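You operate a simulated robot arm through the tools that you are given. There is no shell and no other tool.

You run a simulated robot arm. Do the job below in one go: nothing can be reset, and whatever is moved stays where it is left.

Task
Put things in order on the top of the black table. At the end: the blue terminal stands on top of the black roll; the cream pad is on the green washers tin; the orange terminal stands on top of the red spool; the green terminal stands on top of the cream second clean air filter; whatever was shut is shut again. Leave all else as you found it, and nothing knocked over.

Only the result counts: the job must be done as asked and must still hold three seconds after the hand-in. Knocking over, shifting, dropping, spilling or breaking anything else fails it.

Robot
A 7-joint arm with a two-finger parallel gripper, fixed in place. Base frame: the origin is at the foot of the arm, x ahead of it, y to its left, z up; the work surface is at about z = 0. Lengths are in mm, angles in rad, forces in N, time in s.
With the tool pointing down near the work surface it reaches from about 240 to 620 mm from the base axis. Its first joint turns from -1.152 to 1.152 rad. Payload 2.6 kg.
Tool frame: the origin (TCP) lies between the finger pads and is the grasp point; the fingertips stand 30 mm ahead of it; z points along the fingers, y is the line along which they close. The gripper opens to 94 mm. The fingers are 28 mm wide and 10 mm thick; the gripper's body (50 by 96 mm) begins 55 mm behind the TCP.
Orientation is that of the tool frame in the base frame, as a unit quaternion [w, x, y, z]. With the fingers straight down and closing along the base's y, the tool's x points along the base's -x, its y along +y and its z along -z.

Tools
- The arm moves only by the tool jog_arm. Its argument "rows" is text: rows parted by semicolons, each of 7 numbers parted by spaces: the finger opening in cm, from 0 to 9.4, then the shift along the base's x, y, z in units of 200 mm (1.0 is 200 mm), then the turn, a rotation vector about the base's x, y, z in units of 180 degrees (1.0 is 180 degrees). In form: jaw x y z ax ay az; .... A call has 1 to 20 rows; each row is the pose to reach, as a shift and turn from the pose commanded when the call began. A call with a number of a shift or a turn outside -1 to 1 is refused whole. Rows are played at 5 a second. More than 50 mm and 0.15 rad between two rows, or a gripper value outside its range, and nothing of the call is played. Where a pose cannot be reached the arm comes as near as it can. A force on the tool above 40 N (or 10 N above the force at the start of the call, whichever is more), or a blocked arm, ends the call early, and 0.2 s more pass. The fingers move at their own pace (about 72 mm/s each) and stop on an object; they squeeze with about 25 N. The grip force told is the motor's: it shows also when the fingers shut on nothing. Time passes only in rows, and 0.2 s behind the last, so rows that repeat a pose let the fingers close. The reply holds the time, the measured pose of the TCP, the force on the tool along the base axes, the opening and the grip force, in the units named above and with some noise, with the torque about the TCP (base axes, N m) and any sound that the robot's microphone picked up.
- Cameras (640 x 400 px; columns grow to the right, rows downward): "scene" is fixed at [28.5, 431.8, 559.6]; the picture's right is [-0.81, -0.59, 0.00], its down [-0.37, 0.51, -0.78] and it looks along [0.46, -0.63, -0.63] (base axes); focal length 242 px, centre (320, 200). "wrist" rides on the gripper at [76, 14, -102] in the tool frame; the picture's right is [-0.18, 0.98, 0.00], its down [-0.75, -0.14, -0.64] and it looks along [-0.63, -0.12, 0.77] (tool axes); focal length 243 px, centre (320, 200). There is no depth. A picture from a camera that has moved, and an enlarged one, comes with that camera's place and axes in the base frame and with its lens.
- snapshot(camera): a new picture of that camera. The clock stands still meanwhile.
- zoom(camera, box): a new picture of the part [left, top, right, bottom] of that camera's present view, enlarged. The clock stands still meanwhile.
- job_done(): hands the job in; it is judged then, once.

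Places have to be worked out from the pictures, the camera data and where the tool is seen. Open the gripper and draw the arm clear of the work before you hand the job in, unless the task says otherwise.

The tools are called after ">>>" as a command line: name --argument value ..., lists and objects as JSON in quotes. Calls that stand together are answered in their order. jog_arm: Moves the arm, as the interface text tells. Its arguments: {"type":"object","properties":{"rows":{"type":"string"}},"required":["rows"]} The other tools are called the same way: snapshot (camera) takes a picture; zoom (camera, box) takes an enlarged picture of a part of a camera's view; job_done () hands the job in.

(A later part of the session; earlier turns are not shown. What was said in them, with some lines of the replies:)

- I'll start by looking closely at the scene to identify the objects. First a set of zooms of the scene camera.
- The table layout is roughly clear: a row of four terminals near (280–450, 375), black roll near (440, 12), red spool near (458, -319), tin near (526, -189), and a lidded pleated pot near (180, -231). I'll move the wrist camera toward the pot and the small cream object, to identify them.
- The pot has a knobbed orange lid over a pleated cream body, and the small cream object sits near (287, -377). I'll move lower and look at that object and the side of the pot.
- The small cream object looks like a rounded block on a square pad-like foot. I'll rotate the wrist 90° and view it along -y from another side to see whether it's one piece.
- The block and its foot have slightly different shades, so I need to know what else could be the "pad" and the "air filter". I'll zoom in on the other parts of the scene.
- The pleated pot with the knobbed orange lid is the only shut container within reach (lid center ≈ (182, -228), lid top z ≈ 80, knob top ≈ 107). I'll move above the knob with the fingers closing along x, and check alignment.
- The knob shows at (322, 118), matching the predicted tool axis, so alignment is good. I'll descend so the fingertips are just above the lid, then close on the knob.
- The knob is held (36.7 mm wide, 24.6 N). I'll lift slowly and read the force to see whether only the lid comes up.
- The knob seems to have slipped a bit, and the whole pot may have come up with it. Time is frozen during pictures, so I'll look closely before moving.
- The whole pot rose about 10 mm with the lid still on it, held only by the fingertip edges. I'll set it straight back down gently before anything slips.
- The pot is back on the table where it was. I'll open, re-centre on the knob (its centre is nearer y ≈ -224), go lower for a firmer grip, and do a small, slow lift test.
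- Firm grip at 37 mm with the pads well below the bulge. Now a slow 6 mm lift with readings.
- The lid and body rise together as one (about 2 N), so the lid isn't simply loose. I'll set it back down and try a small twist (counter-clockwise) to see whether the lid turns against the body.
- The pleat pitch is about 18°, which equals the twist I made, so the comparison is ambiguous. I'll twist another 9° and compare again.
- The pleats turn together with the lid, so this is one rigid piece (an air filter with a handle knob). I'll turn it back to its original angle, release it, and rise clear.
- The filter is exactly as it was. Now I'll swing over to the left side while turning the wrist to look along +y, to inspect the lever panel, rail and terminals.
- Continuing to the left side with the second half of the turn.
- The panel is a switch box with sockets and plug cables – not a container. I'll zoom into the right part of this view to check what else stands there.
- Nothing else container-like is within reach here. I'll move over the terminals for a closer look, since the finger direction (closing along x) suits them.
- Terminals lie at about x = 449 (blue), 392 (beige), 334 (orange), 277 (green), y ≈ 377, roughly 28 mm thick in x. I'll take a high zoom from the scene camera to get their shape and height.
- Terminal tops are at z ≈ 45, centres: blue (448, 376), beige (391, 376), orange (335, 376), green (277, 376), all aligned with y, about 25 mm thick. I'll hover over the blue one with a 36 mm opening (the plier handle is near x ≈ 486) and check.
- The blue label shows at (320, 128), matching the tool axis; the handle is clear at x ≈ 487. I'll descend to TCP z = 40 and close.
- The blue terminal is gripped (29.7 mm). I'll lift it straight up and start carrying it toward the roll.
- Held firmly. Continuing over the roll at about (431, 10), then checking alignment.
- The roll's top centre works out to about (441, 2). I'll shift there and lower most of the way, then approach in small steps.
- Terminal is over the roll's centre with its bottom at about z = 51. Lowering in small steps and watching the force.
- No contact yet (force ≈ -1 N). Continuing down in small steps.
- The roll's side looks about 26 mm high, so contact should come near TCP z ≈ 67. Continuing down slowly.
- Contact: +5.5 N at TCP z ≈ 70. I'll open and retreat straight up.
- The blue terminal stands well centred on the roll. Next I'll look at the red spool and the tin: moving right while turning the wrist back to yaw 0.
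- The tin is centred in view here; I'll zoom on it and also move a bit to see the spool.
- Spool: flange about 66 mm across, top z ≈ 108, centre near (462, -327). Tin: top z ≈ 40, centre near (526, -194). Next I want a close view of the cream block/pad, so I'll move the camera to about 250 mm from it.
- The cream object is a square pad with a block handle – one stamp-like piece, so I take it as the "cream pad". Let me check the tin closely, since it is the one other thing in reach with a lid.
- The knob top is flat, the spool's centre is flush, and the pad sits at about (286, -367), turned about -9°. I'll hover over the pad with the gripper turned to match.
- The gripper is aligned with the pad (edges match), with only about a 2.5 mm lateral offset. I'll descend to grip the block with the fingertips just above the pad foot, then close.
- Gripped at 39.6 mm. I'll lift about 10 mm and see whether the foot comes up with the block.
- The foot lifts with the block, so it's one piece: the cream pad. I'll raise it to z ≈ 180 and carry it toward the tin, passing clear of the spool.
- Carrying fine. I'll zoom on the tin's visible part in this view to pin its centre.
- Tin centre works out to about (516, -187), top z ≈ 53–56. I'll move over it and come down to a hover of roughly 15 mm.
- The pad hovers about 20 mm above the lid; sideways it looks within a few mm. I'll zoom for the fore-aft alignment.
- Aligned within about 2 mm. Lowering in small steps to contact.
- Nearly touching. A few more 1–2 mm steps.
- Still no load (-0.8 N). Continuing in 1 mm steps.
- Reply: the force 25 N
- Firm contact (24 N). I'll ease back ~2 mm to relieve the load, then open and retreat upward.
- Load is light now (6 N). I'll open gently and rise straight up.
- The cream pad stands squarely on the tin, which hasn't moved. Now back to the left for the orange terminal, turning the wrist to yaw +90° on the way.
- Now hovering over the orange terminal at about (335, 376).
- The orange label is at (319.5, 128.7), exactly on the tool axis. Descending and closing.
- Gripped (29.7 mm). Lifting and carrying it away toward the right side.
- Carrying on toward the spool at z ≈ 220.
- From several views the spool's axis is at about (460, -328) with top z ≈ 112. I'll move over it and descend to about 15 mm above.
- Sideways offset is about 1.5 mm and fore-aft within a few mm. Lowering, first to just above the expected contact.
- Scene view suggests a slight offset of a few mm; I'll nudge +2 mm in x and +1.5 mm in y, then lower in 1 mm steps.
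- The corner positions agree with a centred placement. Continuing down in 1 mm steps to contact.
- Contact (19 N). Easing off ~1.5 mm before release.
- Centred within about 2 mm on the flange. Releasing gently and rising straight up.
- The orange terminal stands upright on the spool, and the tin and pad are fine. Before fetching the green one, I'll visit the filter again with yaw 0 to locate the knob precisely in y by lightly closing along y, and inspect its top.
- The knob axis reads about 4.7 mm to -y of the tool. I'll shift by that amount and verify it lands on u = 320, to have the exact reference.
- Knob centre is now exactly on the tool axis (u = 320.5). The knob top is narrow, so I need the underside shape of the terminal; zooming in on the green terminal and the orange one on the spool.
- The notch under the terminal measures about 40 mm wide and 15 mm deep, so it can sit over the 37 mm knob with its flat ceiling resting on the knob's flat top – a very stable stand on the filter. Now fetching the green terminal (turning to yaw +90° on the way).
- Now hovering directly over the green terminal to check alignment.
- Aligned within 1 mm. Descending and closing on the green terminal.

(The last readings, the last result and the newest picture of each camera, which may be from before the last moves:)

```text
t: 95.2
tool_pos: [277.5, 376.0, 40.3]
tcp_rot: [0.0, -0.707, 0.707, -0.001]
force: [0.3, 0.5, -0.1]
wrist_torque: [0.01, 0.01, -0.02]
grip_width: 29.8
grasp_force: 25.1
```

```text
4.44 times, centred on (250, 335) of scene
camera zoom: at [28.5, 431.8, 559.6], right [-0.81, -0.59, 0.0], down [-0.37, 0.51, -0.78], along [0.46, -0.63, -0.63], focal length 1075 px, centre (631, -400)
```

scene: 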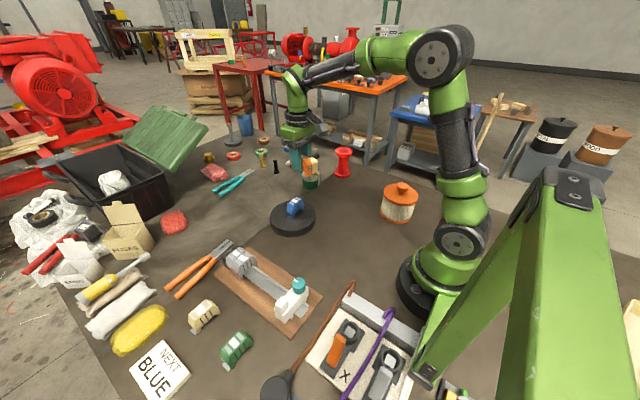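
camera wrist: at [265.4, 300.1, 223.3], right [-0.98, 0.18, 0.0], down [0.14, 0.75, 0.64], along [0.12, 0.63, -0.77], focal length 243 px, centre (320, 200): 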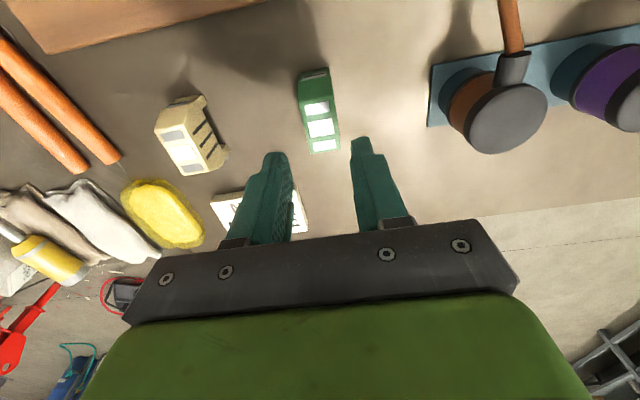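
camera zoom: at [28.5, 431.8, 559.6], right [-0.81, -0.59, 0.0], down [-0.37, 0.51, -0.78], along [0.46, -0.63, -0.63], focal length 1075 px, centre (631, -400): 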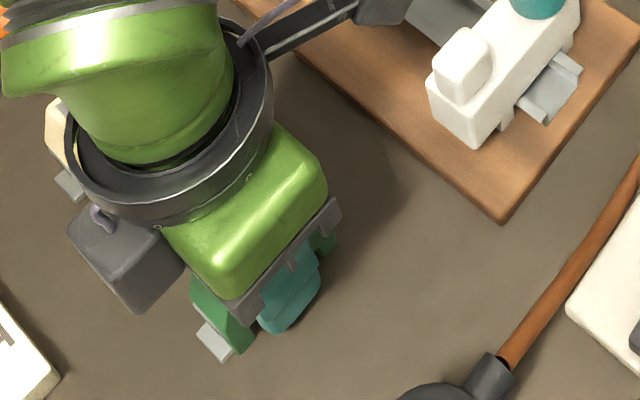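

Gripped (29.8 mm), with the terminal's centre about 1 mm ahead of the TCP along its length. Lifting high and carrying it back toward the filter.

>>> jog_arm --rows "1.5 0 0 0.03 0 0 0; 1.5 0 0 0.15 0 0 0; 1.5 0 0 0.35 0 0 0; 1.5 0 0 0.58 0 0 0; 1.5 0 0 0.8 0 0 0; 1.5 0 0 1 0 0 0; 1.5 0 -0.2 1 0 0 0; 1.5 0 -0.4 1 0 0 0; 1.5 0 -0.6 1 0 0 0; 1.5 0 -0.8 1 0 0 0; 1.5 0 -1 1 0 0 0"

>>> jog_arm --rows "1.5 0.03 -0.2 0 0 0 0; 1.5 0.06 -0.4 0 0 0 0; 1.5 0.09 -0.6 0 0 0 0; 1.5 0.11 -0.8 0 0 0 0; 1.5 0.12 -1 0 0 0 0"

>>> jog_arm --rows "1.5 -0.02 -0.06 0 0 0 -0.04; 1.5 -0.04 -0.13 0 0 0 -0.08; 1.5 -0.07 -0.2 0 0 0 -0.12; 1.5 -0.1 -0.27 0 0 0 -0.16; 1.5 -0.13 -0.34 0 0 0 -0.2; 1.5 -0.16 -0.41 0 0 0 -0.24; 1.5 -0.2 -0.48 0 0 0 -0.28; 1.5 -0.24 -0.55 0 0 0 -0.32; 1.5 -0.28 -0.62 0 0 0 -0.36; 1.5 -0.32 -0.69 0 0 0 -0.4; 1.5 -0.36 -0.75 0 0 0 -0.44; 1.5 -0.39 -0.8 0 0 0 -0.48; 1.5 -0.4 -0.8165 0 0 0 -0.5"

>>> snapshot --camera "scene"

```text
t: 97.6
tool_pos: [275.9, 175.4, 239.7]
tcp_rot: [0.0, 0.708, -0.706, 0.0]
force: [-0.1, 0.3, -0.4]
wrist_torque: [0.01, 0.01, 0.04]
grip_width: 29.9
grasp_force: 25.0
```

```text
t: 98.8
tool_pos: [300.6, -26.0, 239.8]
tcp_rot: [-0.001, 0.707, -0.707, 0.001]
force: [0.7, -0.6, 0.0]
wrist_torque: [0.01, -0.01, 0.04]
grip_width: 29.6
grasp_force: 24.6
```

```text
t: 101.6
tool_pos: [219.9, -188.8, 240.4]
tcp_rot: [0.0, 0.002, 1.0, 0.001]
force: [0.2, 0.6, -0.8]
wrist_torque: [-0.01, 0.0, 0.03]
grip_width: 29.6
grasp_force: 24.8
```

```text
taken
```

scene: 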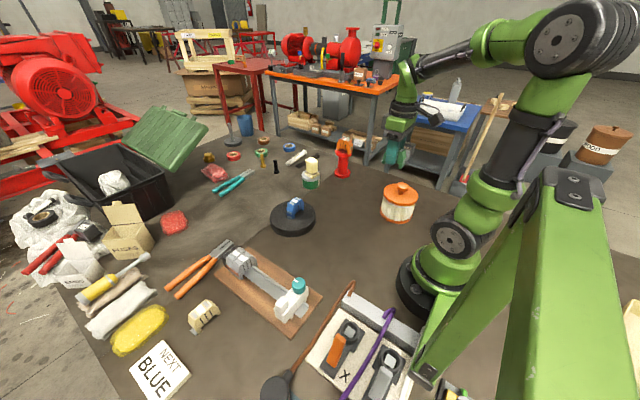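

Everything is steady. Moving over the knob axis and down to about 25 mm above it, then checking both views.

>>> jog_arm --rows "1.5 -0.09 -0.1 0 0 0 0; 1.5 -0.183 -0.2 0 0 0 0; 1.5 -0.183 -0.2 -0.1 0 0 0; 1.5 -0.183 -0.2 -0.2 0 0 0; 1.5 -0.183 -0.2 -0.265 0 0 0; 1.5 -0.183 -0.2 -0.265 0 0 0"

>>> zoom --camera "scene" --box '[370, 140, 430, 210]'

>>> zoom --camera "wrist" --box '[240, 20, 400, 180]'

```text
t: 103.0
tool_pos: [183.8, -227.3, 186.7]
tcp_rot: [0.0, 0.001, 1.0, 0.0]
force: [0.3, 0.7, -0.4]
wrist_torque: [0.04, 0.02, 0.03]
grip_width: 29.6
grasp_force: 24.7
```

```text
5.71 times, centred on (400, 175) of scene
camera zoom: at [28.5, 431.8, 559.6], right [-0.81, -0.59, 0.0], down [-0.37, 0.51, -0.78], along [0.46, -0.63, -0.63], focal length 1382 px, centre (-137, 343)
```

zoom: 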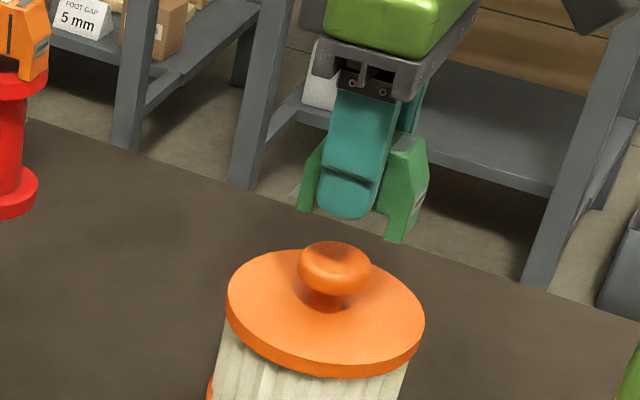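

```text
2.50 times, centred on (320, 100) of wrist
camera zoom: at [109.3, -212.8, 290.4], right [0.19, 0.98, 0.0], down [0.75, -0.14, 0.64], along [0.63, -0.12, -0.77], focal length 606 px, centre (320, 450)
```

zoom: 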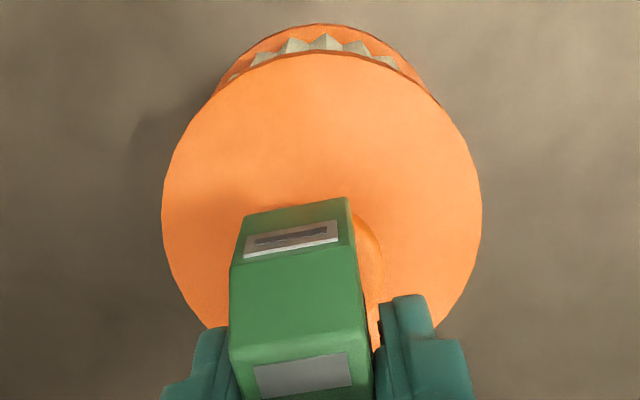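

I'll zoom further on the terminal's legs and the knob to check the fore-aft (x) alignment.

>>> zoom --camera "scene" --box '[386, 158, 420, 196]'

```text
10.53 times, centred on (403, 177) of scene
camera zoom: at [28.5, 431.8, 559.6], right [-0.81, -0.59, 0.0], down [-0.37, 0.51, -0.78], along [0.46, -0.63, -0.63], focal length 2546 px, centre (-554, 442)
```

zoom: 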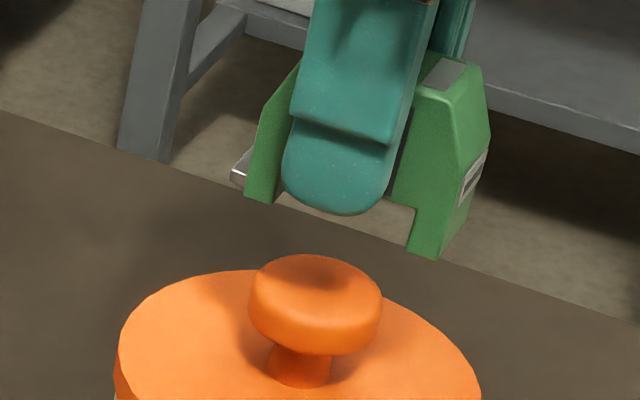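

By the scene view, the notch centre looks a few mm short (toward -x) of the knob axis. I'll lower until the feet are just above the knob top and compare notch and knob directly.

>>> jog_arm --rows "1.5 0.008 0 -0.04 0 0 0; 1.5 0.015 0 -0.08 0 0 0; 1.5 0.015 0 -0.1 0 0 0; 1.5 0.015 0 -0.1 0 0 0"

>>> zoom --camera "scene" --box '[386, 158, 420, 196]'

>>> zoom --camera "wrist" --box '[250, 60, 400, 200]'

```text
t: 104.0
tool_pos: [187.8, -227.6, 167.4]
tcp_rot: [0.001, 0.0, 1.0, 0.0]
force: [0.6, 0.2, -0.3]
wrist_torque: [0.02, 0.01, 0.02]
grip_width: 29.5
grasp_force: 25.1
```

```text
10.53 times, centred on (403, 177) of scene
camera zoom: at [28.5, 431.8, 559.6], right [-0.81, -0.59, 0.0], down [-0.37, 0.51, -0.78], along [0.46, -0.63, -0.63], focal length 2546 px, centre (-554, 442)
```

zoom: 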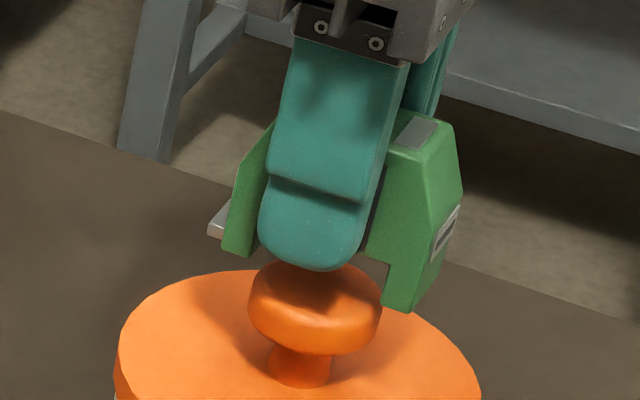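

```text
2.86 times, centred on (325, 130) of wrist
camera zoom: at [112.1, -212.4, 270.8], right [0.18, 0.98, 0.0], down [0.75, -0.14, 0.64], along [0.63, -0.12, -0.77], focal length 693 px, centre (306, 400)
```

zoom: 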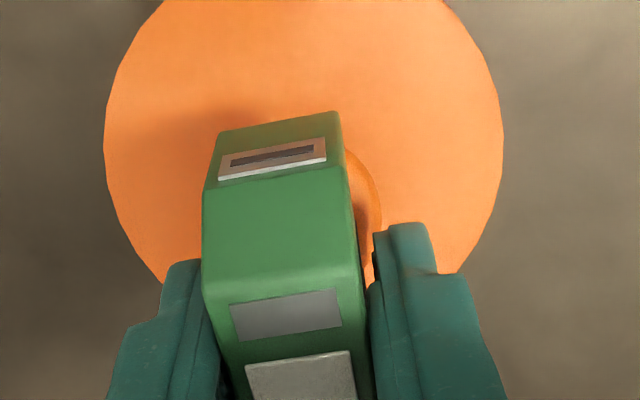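

The fingertips reach below the notch ceiling, so they would touch the knob before the terminal seats. I'll set the terminal on clear table at about (320, -120) and re-grip it ~7 mm higher.

>>> jog_arm --rows "1.5 0 0 0.12 0 0 0; 1.5 0 0 0.3 0 0 0; 1.5 0.16 0.13 0.3 0 0 0; 1.5 0.32 0.26 0.3 0 0 0; 1.5 0.48 0.39 0.25 0 0 0; 1.5 0.64 0.52 0.1 0 0 0; 1.5 0.65 0.53 -0.1 0 0 0; 1.5 0.65 0.53 -0.3 0 0 0; 1.5 0.65 0.53 -0.48 0 0 0; 1.5 0.65 0.53 -0.58 0 0 0; 1.5 0.65 0.53 -0.6 0 0 0; 1.5 0.65 0.53 -0.6 0 0 0"

>>> zoom --camera "scene" --box '[310, 170, 400, 250]'

>>> snapshot --camera "wrist"

```text
refused: row 6 steps farther than a row can; nothing moved
```

```text
5.00 times, centred on (355, 210) of scene
camera zoom: at [28.5, 431.8, 559.6], right [-0.81, -0.59, 0.0], down [-0.37, 0.51, -0.78], along [0.46, -0.63, -0.63], focal length 1209 px, centre (145, 150)
```

zoom: 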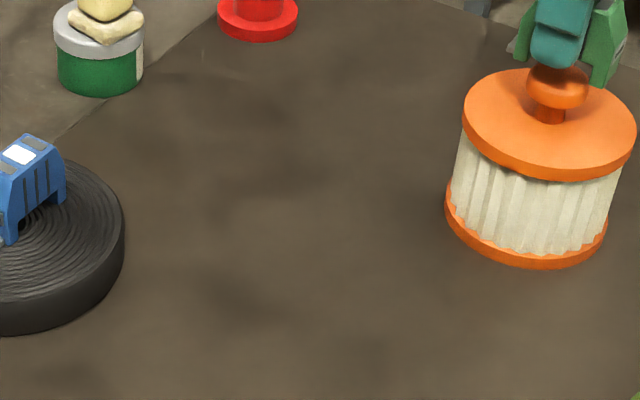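

```text
taken
camera wrist: at [112.1, -212.4, 270.8], right [0.18, 0.98, 0.0], down [0.75, -0.14, 0.64], along [0.63, -0.12, -0.77], focal length 243 px, centre (320, 200)
```

wrist: 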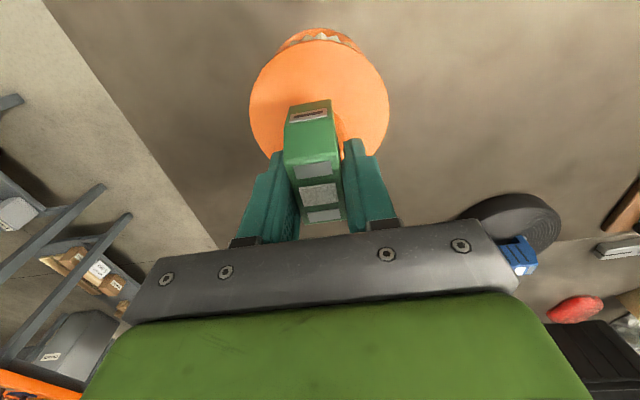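

One step was too long; replaying with shorter steps.

>>> jog_arm --rows "1.5 0 0 0.12 0 0 0; 1.5 0 0 0.3 0 0 0; 1.5 0.15 0.12 0.3 0 0 0; 1.5 0.3 0.24 0.3 0 0 0; 1.5 0.45 0.36 0.28 0 0 0; 1.5 0.58 0.47 0.2 0 0 0; 1.5 0.65 0.53 0.08 0 0 0; 1.5 0.65 0.53 -0.12 0 0 0; 1.5 0.65 0.53 -0.32 0 0 0; 1.5 0.65 0.53 -0.48 0 0 0; 1.5 0.65 0.53 -0.57 0 0 0; 1.5 0.65 0.53 -0.6 0 0 0; 1.5 0.65 0.53 -0.615 0 0 0; 1.5 0.65 0.53 -0.62 0 0 0"

>>> zoom --camera "scene" --box '[310, 150, 400, 250]'

```text
t: 107.0
tool_pos: [317.4, -121.9, 43.2]
tcp_rot: [0.001, 0.001, 1.0, 0.0]
force: [-0.5, -0.3, 0.2]
wrist_torque: [0.0, 0.02, 0.01]
grip_width: 29.5
grasp_force: 24.9
```

```text
4.00 times, centred on (355, 200) of scene
camera zoom: at [28.5, 431.8, 559.6], right [-0.81, -0.59, 0.0], down [-0.37, 0.51, -0.78], along [0.46, -0.63, -0.63], focal length 968 px, centre (180, 200)
```

zoom: 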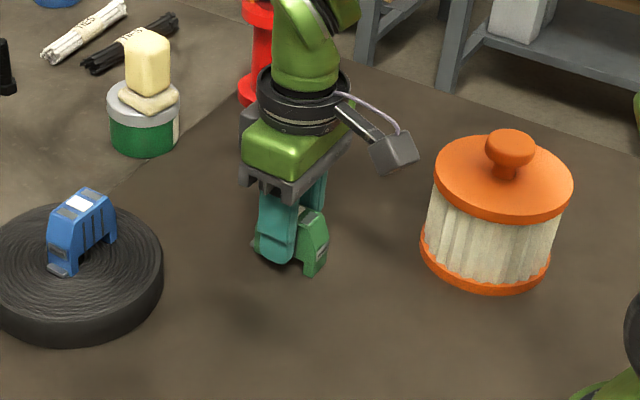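

About 2 mm above the table. Lowering the last bit, then releasing.

>>> jog_arm --rows "1.5 0 0 -0.005 0 0 0; 1.5 0 0 -0.01 0 0 0; 1.5 0 0 -0.012 0 0 0; 1.5 0 0 -0.012 0 0 0"

```text
t: 108.0
tool_pos: [317.4, -121.4, 41.0]
tcp_rot: [0.0, -0.001, 1.0, 0.0]
force: [0.6, -0.7, -2.0]
wrist_torque: [0.01, -0.01, 0.0]
grip_width: 29.8
grasp_force: 24.6
```

Releasing here, then re-gripping 7 mm higher.

>>> jog_arm --rows "2.9 0 0 0 0 0 0; 3.4 0 0 0 0 0 0; 4 0 0 0 0 0 0; 4 0 0 0 0 0 0; 4 0 0 0.02 0 0 0; 4 0 0 0.035 0 0 0; 4 0 0 0.035 0 0 0"

>>> zoom --camera "scene" --box '[325, 185, 375, 235]'

>>> zoom --camera "wrist" --box '[250, 80, 390, 240]'

```text
t: 109.6
tool_pos: [318.4, -122.3, 48.7]
tcp_rot: [0.001, -0.001, 1.0, 0.001]
force: [0.4, 0.1, -0.3]
wrist_torque: [0.03, 0.05, 0.0]
grip_width: 40.1
grasp_force: 0.1
```

```text
8.00 times, centred on (350, 210) of scene
camera zoom: at [28.5, 431.8, 559.6], right [-0.81, -0.59, 0.0], down [-0.37, 0.51, -0.78], along [0.46, -0.63, -0.63], focal length 1935 px, centre (80, 120)
```

zoom: 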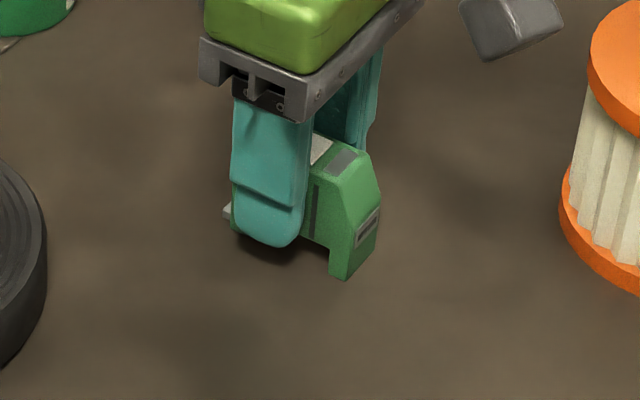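

```text
2.50 times, centred on (320, 160) of wrist
camera zoom: at [242.5, -107.2, 151.4], right [0.18, 0.98, 0.0], down [0.75, -0.14, 0.64], along [0.63, -0.12, -0.77], focal length 606 px, centre (320, 300)
```

zoom: 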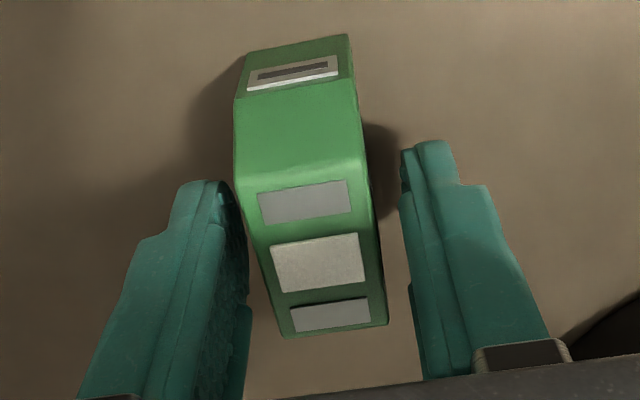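

The terminal stands fine; closing at the higher grip now and lifting.

>>> jog_arm --rows "1.5 0 0 0 0 0 0; 1.5 0 0 0 0 0 0; 1.5 0 0 0 0 0 0; 1.5 0 0 0.03 0 0 0; 1.5 0 0 0.15 0 0 0; 1.5 0 0 0.35 0 0 0; 1.5 0 0 0.55 0 0 0; 1.5 0 0 0.75 0 0 0"

>>> zoom --camera "scene" --box '[320, 130, 390, 210]'

>>> zoom --camera "wrist" --box '[250, 80, 390, 240]'

```text
t: 111.4
tool_pos: [317.3, -123.8, 199.7]
tcp_rot: [-0.001, 0.0, 1.0, 0.0]
force: [-0.2, 0.0, -0.4]
wrist_torque: [0.0, -0.03, 0.0]
grip_width: 29.7
grasp_force: 24.6
```

```text
5.00 times, centred on (355, 170) of scene
camera zoom: at [28.5, 431.8, 559.6], right [-0.81, -0.59, 0.0], down [-0.37, 0.51, -0.78], along [0.46, -0.63, -0.63], focal length 1209 px, centre (145, 350)
```

zoom: 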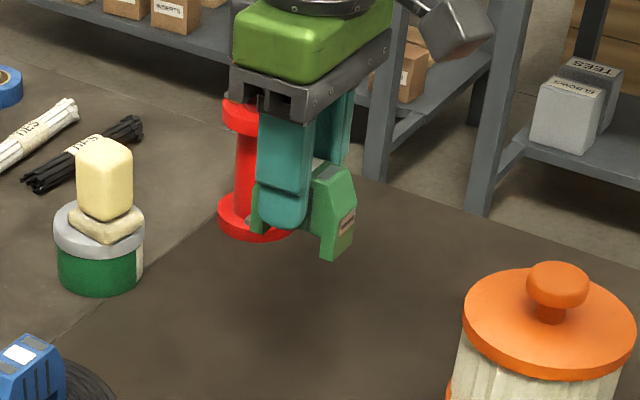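

```text
2.50 times, centred on (320, 160) of wrist
camera zoom: at [244.1, -108.4, 302.9], right [0.18, 0.98, 0.0], down [0.75, -0.14, 0.64], along [0.63, -0.12, -0.77], focal length 606 px, centre (320, 300)
```

zoom: 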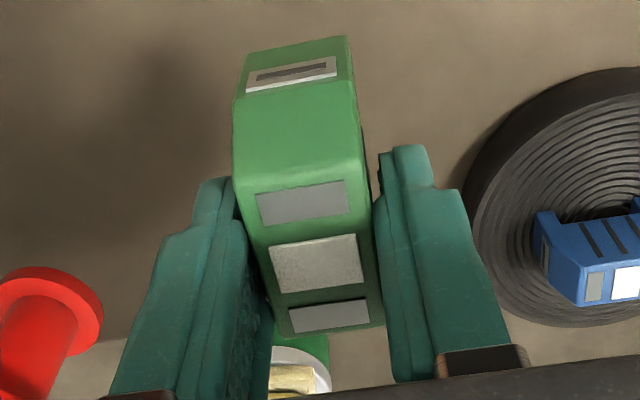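

Good grip, now 7 mm higher. Returning over the knob with the feet about 15 mm above it.

>>> jog_arm --rows "1.5 -0.15 -0.13 0 0 0 0; 1.5 -0.3 -0.26 0 0 0 0; 1.5 -0.45 -0.39 0 0 0 0; 1.5 -0.6 -0.5 0 0 0 0; 1.5 -0.64 -0.53 0 0 0 0; 1.5 -0.64 -0.53 -0.07 0 0 0; 1.5 -0.64 -0.53 -0.12 0 0 0; 1.5 -0.64 -0.53 -0.12 0 0 0"

>>> zoom --camera "scene" --box '[386, 158, 420, 196]'

>>> zoom --camera "wrist" --box '[250, 60, 400, 200]'

```text
t: 113.2
tool_pos: [189.8, -226.6, 174.7]
tcp_rot: [0.0, 0.0, 1.0, 0.001]
force: [-0.3, 1.3, -0.5]
wrist_torque: [0.02, 0.01, 0.01]
grip_width: 29.8
grasp_force: 24.6
```

```text
10.53 times, centred on (403, 177) of scene
camera zoom: at [28.5, 431.8, 559.6], right [-0.81, -0.59, 0.0], down [-0.37, 0.51, -0.78], along [0.46, -0.63, -0.63], focal length 2546 px, centre (-554, 442)
```

zoom: 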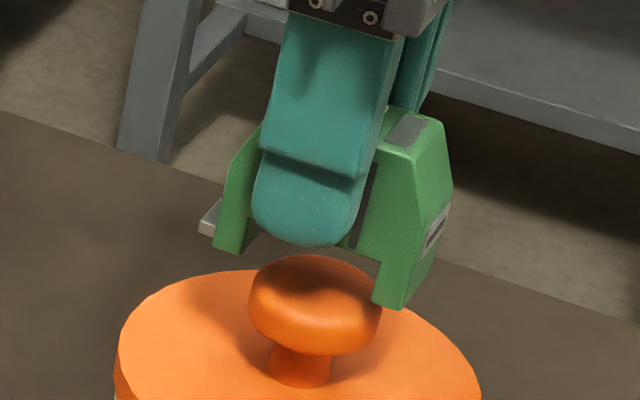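

```text
2.86 times, centred on (325, 130) of wrist
camera zoom: at [115.2, -212.3, 277.6], right [0.18, 0.98, 0.0], down [0.75, -0.14, 0.64], along [0.63, -0.12, -0.77], focal length 693 px, centre (306, 400)
```

zoom: 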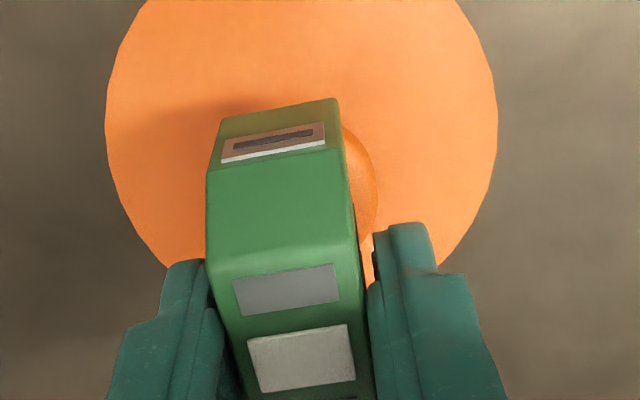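

Notch centre is now about 1 mm past the knob axis by the scene view; sideways it's centred. I'll correct 1 mm and lower so the knob enters the notch, watching for side forces.

>>> jog_arm --rows "1.5 -0.005 0 -0.015 0 0 0; 1.5 -0.005 0 -0.03 0 0 0; 1.5 -0.005 0 -0.042 0 0 0; 1.5 -0.005 0 -0.054 0 0 0; 1.5 -0.005 0 -0.054 0 0 0"

>>> zoom --camera "scene" --box '[386, 158, 420, 196]'

```text
t: 114.4
tool_pos: [188.9, -228.7, 163.6]
tcp_rot: [0.001, -0.001, 1.0, -0.001]
force: [0.4, 1.1, -0.6]
wrist_torque: [0.02, -0.02, 0.01]
grip_width: 29.4
grasp_force: 24.5
```

```text
10.53 times, centred on (403, 177) of scene
camera zoom: at [28.5, 431.8, 559.6], right [-0.81, -0.59, 0.0], down [-0.37, 0.51, -0.78], along [0.46, -0.63, -0.63], focal length 2546 px, centre (-554, 442)
```

zoom: 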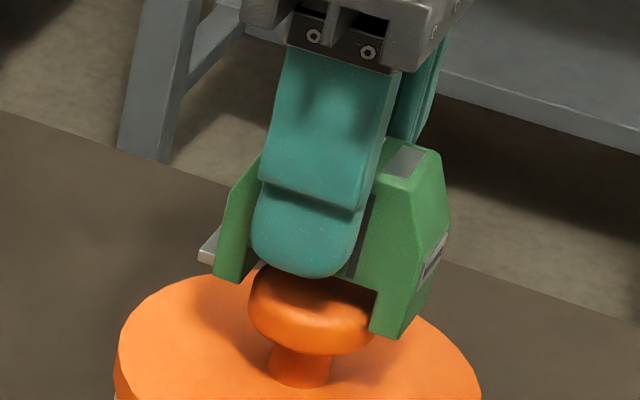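

No side force; the knob is between the legs. Continuing down gently.

>>> jog_arm --rows "1.5 0 0 -0.01 0 0 0; 1.5 0 0 -0.02 0 0 0; 1.5 0 0 -0.03 0 0 0; 1.5 0 0 -0.03 0 0 0"

>>> zoom --camera "scene" --box '[386, 158, 420, 196]'

```text
t: 115.4
tool_pos: [190.1, -228.7, 158.4]
tcp_rot: [0.001, 0.001, 1.0, -0.001]
force: [-2.5, 1.8, 27.4]
wrist_torque: [0.05, 0.0, 0.03]
grip_width: 29.8
grasp_force: 25.1
```

```text
10.53 times, centred on (403, 177) of scene
camera zoom: at [28.5, 431.9, 559.5], right [-0.81, -0.59, 0.0], down [-0.37, 0.51, -0.78], along [0.46, -0.63, -0.63], focal length 2546 px, centre (-554, 442)
```

zoom: 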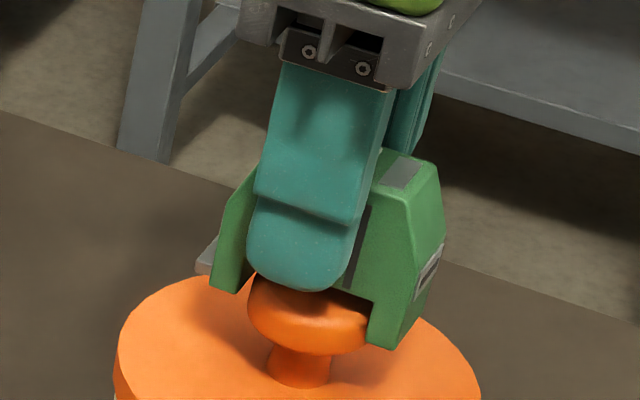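

Centred contact: 27 N with almost no torque, so the notch ceiling is resting on the knob top. Easing off the load, then a partial release test.

>>> jog_arm --rows "1.5 0 0 0.006 0 0 0; 1.5 0 0 0.01 0 0 0; 1.5 0 0 0.01 0 0 0"

```text
t: 116.2
tool_pos: [189.0, -228.2, 158.9]
tcp_rot: [0.0, -0.001, 1.0, 0.0]
force: [4.5, -2.1, 9.7]
wrist_torque: [-0.13, -0.25, -0.01]
grip_width: 29.5
grasp_force: 25.2
```

>>> jog_arm --rows "1.5 0 0 0.003 0 0 0; 1.5 0 0 0.003 0 0 0; 2.98 0 0 0.003 0 0 0; 3.1 0 0 0.003 0 0 0; 3.2 0 0 0.003 0 0 0; 3.2 0 0 0.003 0 0 0; 3.2 0 0 0.003 0 0 0"

>>> zoom --camera "scene" --box '[386, 158, 420, 196]'

>>> zoom --camera "wrist" --box '[250, 60, 400, 240]'

```text
t: 117.8
tool_pos: [189.1, -228.0, 159.1]
tcp_rot: [-0.001, 0.0, 1.0, 0.0]
force: [0.3, 0.8, -0.4]
wrist_torque: [-0.03, 0.02, -0.01]
grip_width: 31.8
grasp_force: 0.0
```

```text
10.53 times, centred on (403, 177) of scene
camera zoom: at [28.5, 431.8, 559.6], right [-0.81, -0.59, 0.0], down [-0.37, 0.51, -0.78], along [0.46, -0.63, -0.63], focal length 2546 px, centre (-554, 442)
```

zoom: 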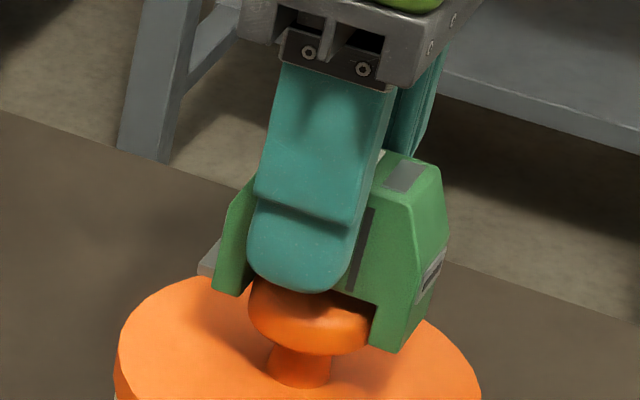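

```text
2.22 times, centred on (325, 150) of wrist
camera zoom: at [113.6, -212.9, 262.7], right [0.18, 0.98, 0.0], down [0.75, -0.14, 0.64], along [0.63, -0.12, -0.77], focal length 539 px, centre (309, 311)
```

zoom: 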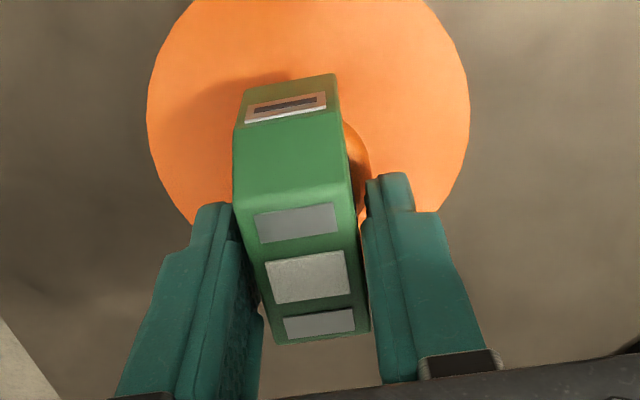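

The terminal stays upright with the fingers slightly open. Opening further and waiting to confirm it's free-standing.

>>> jog_arm --rows "3.5 0 0 0 0 0 0; 3.8 0 0 0 0 0 0; 4.2 0 0 0 0 0 0; 4.2 0 0 0 0 0 0; 4.2 0 0 0 0 0 0; 4.2 0 0 0 0 0 0"

>>> zoom --camera "scene" --box '[386, 158, 420, 196]'

>>> zoom --camera "wrist" --box '[250, 60, 400, 240]'

```text
t: 119.2
tool_pos: [189.0, -228.2, 160.9]
tcp_rot: [0.001, 0.0, 1.0, 0.0]
force: [0.1, -0.2, 0.3]
wrist_torque: [-0.01, 0.01, 0.01]
grip_width: 41.8
grasp_force: 0.1
```

```text
10.53 times, centred on (403, 177) of scene
camera zoom: at [28.5, 431.8, 559.6], right [-0.81, -0.59, 0.0], down [-0.37, 0.51, -0.78], along [0.46, -0.63, -0.63], focal length 2546 px, centre (-554, 442)
```

zoom: 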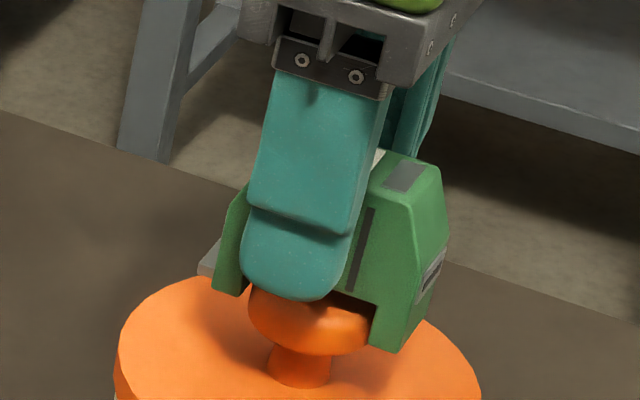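

```text
2.22 times, centred on (325, 150) of wrist
camera zoom: at [113.6, -212.9, 262.7], right [0.18, 0.98, 0.0], down [0.75, -0.14, 0.64], along [0.63, -0.12, -0.77], focal length 539 px, centre (309, 311)
```

zoom: 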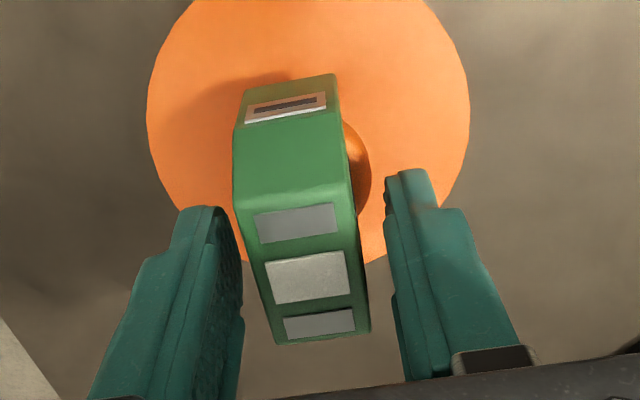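

It stands freely. Rising straight up and checking.

>>> jog_arm --rows "4.2 0 0 0.04 0 0 0; 4.2 0 0 0.12 0 0 0; 4.2 0 0 0.25 0 0 0; 4.2 0 0 0.4 0 0 0; 4.2 0 0 0.55 0 0 0; 4.2 0 0 0.7 0 0 0"

>>> zoom --camera "scene" --box '[375, 150, 430, 225]'

>>> snapshot --camera "wrist"

>>> snapshot --camera "scene"

```text
t: 120.6
tool_pos: [188.3, -225.9, 302.1]
tcp_rot: [-0.001, 0.0, 1.0, 0.0]
force: [0.0, -0.1, -0.7]
wrist_torque: [0.01, 0.03, -0.01]
grip_width: 42.1
grasp_force: 0.0
```

```text
5.33 times, centred on (402, 188) of scene
camera zoom: at [28.5, 431.8, 559.6], right [-0.81, -0.59, 0.0], down [-0.37, 0.51, -0.78], along [0.46, -0.63, -0.63], focal length 1290 px, centre (-120, 267)
```

zoom: 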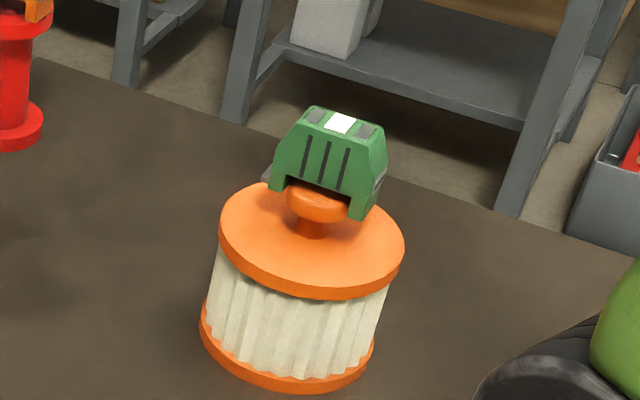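

```text
taken
camera wrist: at [114.0, -212.2, 404.6], right [0.18, 0.98, 0.0], down [0.75, -0.14, 0.64], along [0.63, -0.12, -0.77], focal length 243 px, centre (320, 200)
```

wrist: 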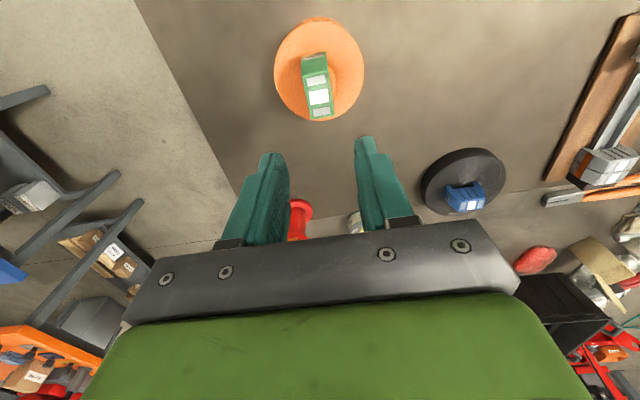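

```text
taken
```

scene: 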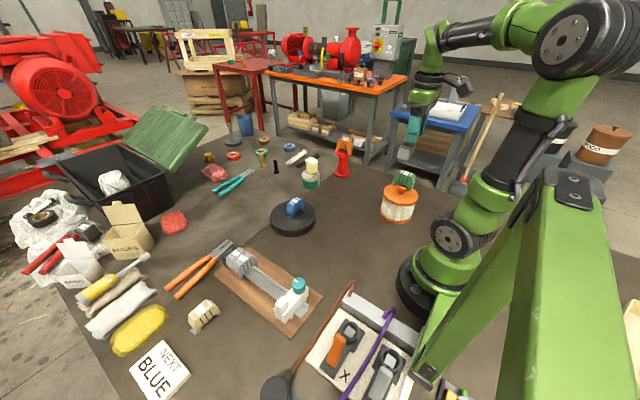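

All four placements are done. Let me verify nothing else moved: comparing the beige terminal, sign and pliers, plus the roll, tin, spool close-ups.

>>> zoom --camera "scene" --box '[165, 280, 265, 370]'

>>> zoom --camera "scene" --box '[260, 130, 440, 250]'

>>> zoom --camera "scene" --box '[160, 240, 320, 380]'

```text
4.44 times, centred on (215, 325) of scene
camera zoom: at [28.5, 431.8, 559.6], right [-0.81, -0.59, 0.0], down [-0.37, 0.51, -0.78], along [0.46, -0.63, -0.63], focal length 1075 px, centre (787, -356)
```

zoom: 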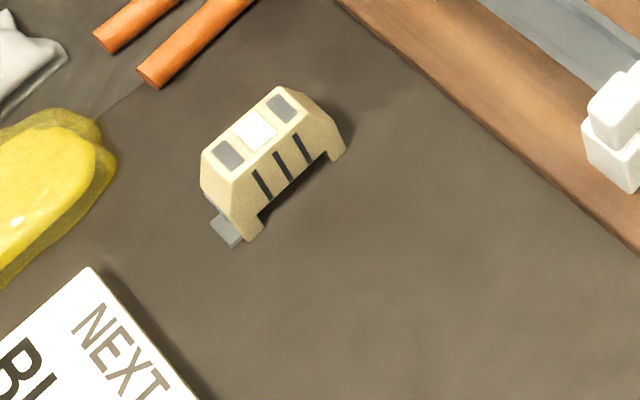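

```text
3.33 times, centred on (350, 190) of scene
camera zoom: at [28.5, 431.8, 559.6], right [-0.81, -0.59, 0.0], down [-0.37, 0.51, -0.78], along [0.46, -0.63, -0.63], focal length 806 px, centre (220, 233)
```

zoom: 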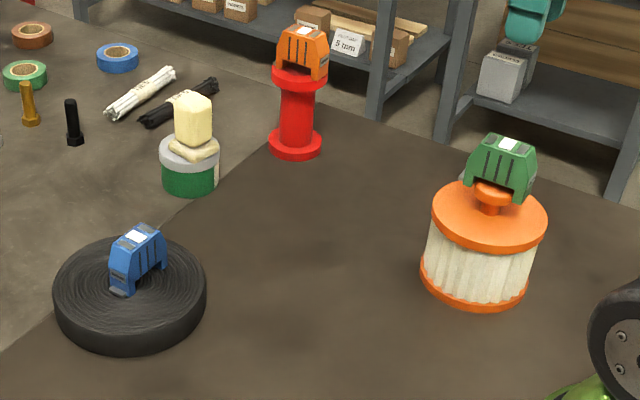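

```text
2.86 times, centred on (240, 310) of scene
camera zoom: at [28.5, 431.8, 559.6], right [-0.81, -0.59, 0.0], down [-0.37, 0.51, -0.78], along [0.46, -0.63, -0.63], focal length 691 px, centre (549, -114)
```

zoom: 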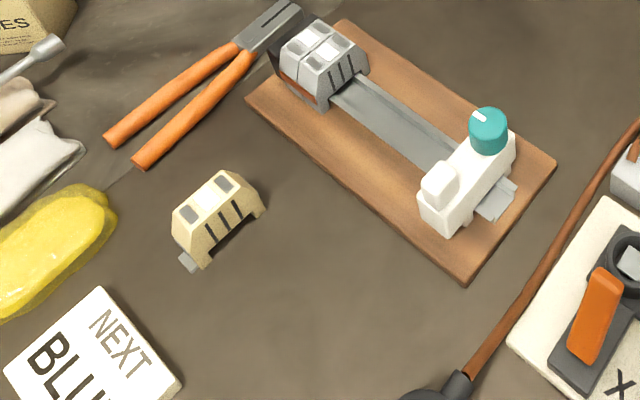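

Everything matches the initial positions, and all four items are on their targets. Now I'll open the gripper fully and draw the arm clear before handing in.

>>> jog_arm --rows "4.2 0 0 0.1 0 0 0; 6 0.15 0.12 0.15 0 0 0; 8 0.3 0.24 0.15 0 0 0; 9.4 0.45 0.36 0.15 0 0 0; 9.4 0.6 0.48 0.15 0 0 0; 9.4 0.78 0.62 0.15 0 0 0; 9.4 0.78 0.62 0.15 0 0 0; 9.4 0.78 0.62 0.15 0 0 0; 9.4 0.78 0.62 0.15 0 0 0"

>>> snapshot --camera "scene"

>>> snapshot --camera "wrist"

>>> zoom --camera "scene" --box '[260, 130, 440, 250]'

```text
t: 122.6
tool_pos: [342.6, -106.0, 333.1]
tcp_rot: [0.001, -0.001, 1.0, 0.0]
force: [-0.1, -0.2, -0.2]
wrist_torque: [-0.02, -0.01, -0.01]
grip_width: 94.1
grasp_force: 0.0
```

```text
taken
```

scene: 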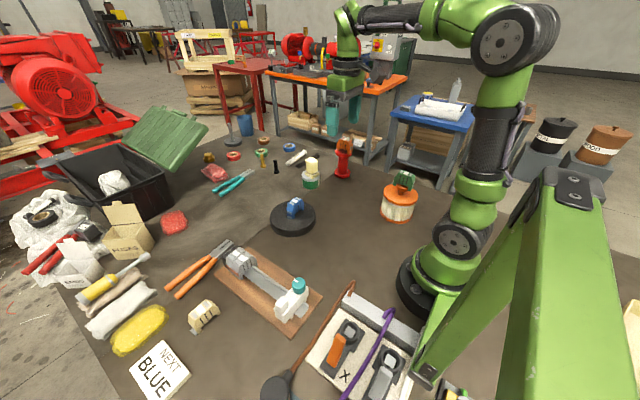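

```text
taken
camera wrist: at [268.9, -90.6, 436.0], right [0.18, 0.98, 0.0], down [0.75, -0.14, 0.64], along [0.63, -0.12, -0.77], focal length 243 px, centre (320, 200)
```

wrist: 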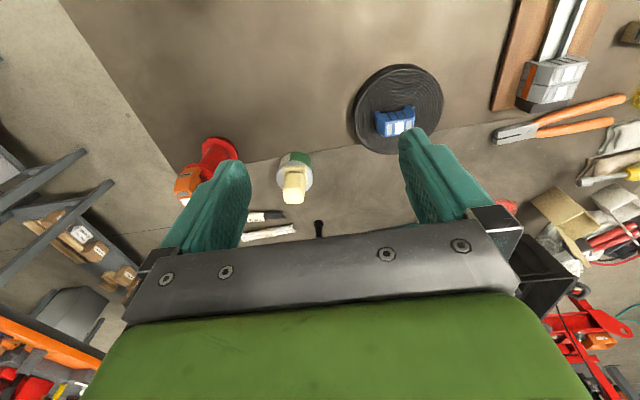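

```text
3.33 times, centred on (350, 190) of scene
camera zoom: at [28.5, 431.8, 559.6], right [-0.81, -0.59, 0.0], down [-0.37, 0.51, -0.78], along [0.46, -0.63, -0.63], focal length 806 px, centre (220, 233)
```

zoom: 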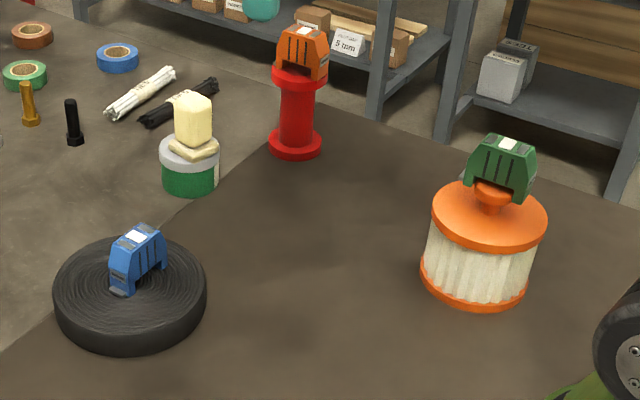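

The final view shows blue on the roll, the pad on the tin, orange on the spool and green on the filter. All four are upright and still, the arm is clear and the gripper is open, so I'm handing in the job.

>>> job_done

```text
The job is handed in.
```

I've handed in the job. When I last looked, all four pieces were upright and still on their targets:

- **Blue terminal:** stands near the centre of the black roll.
- **Cream pad:** stands on the lid of the green washers tin.
- **Orange terminal:** stands on the red spool's top flange, about 2 mm off centre.
- **Green terminal:** stands on the filter's knob, with the notch in its underside sitting over the knob.

Three points could affect the verdict:

- **Which objects I used:** I took the pleated cream body with orange end caps to be the "second clean air filter". I took the small cream block on a square foot to be the "cream pad". No other object in reach fitted either name.
- **Nothing was opened:** the filter's orange top looked like a lid, so I tested it by lifting and twisting. It turned out to be one piece with the body. I set it back where it stood, turned to its original angle. I left the tin's lid alone, so nothing needed shutting again.
- **Green terminal set down once:** I stood it on clear table near (320, -120) to grip it higher, then placed it on the filter.

Compared with the starting pictures, the beige terminal, sign, pliers, tin, spool, roll and filter have not visibly moved. The gripper is open and the arm is clear of the work.
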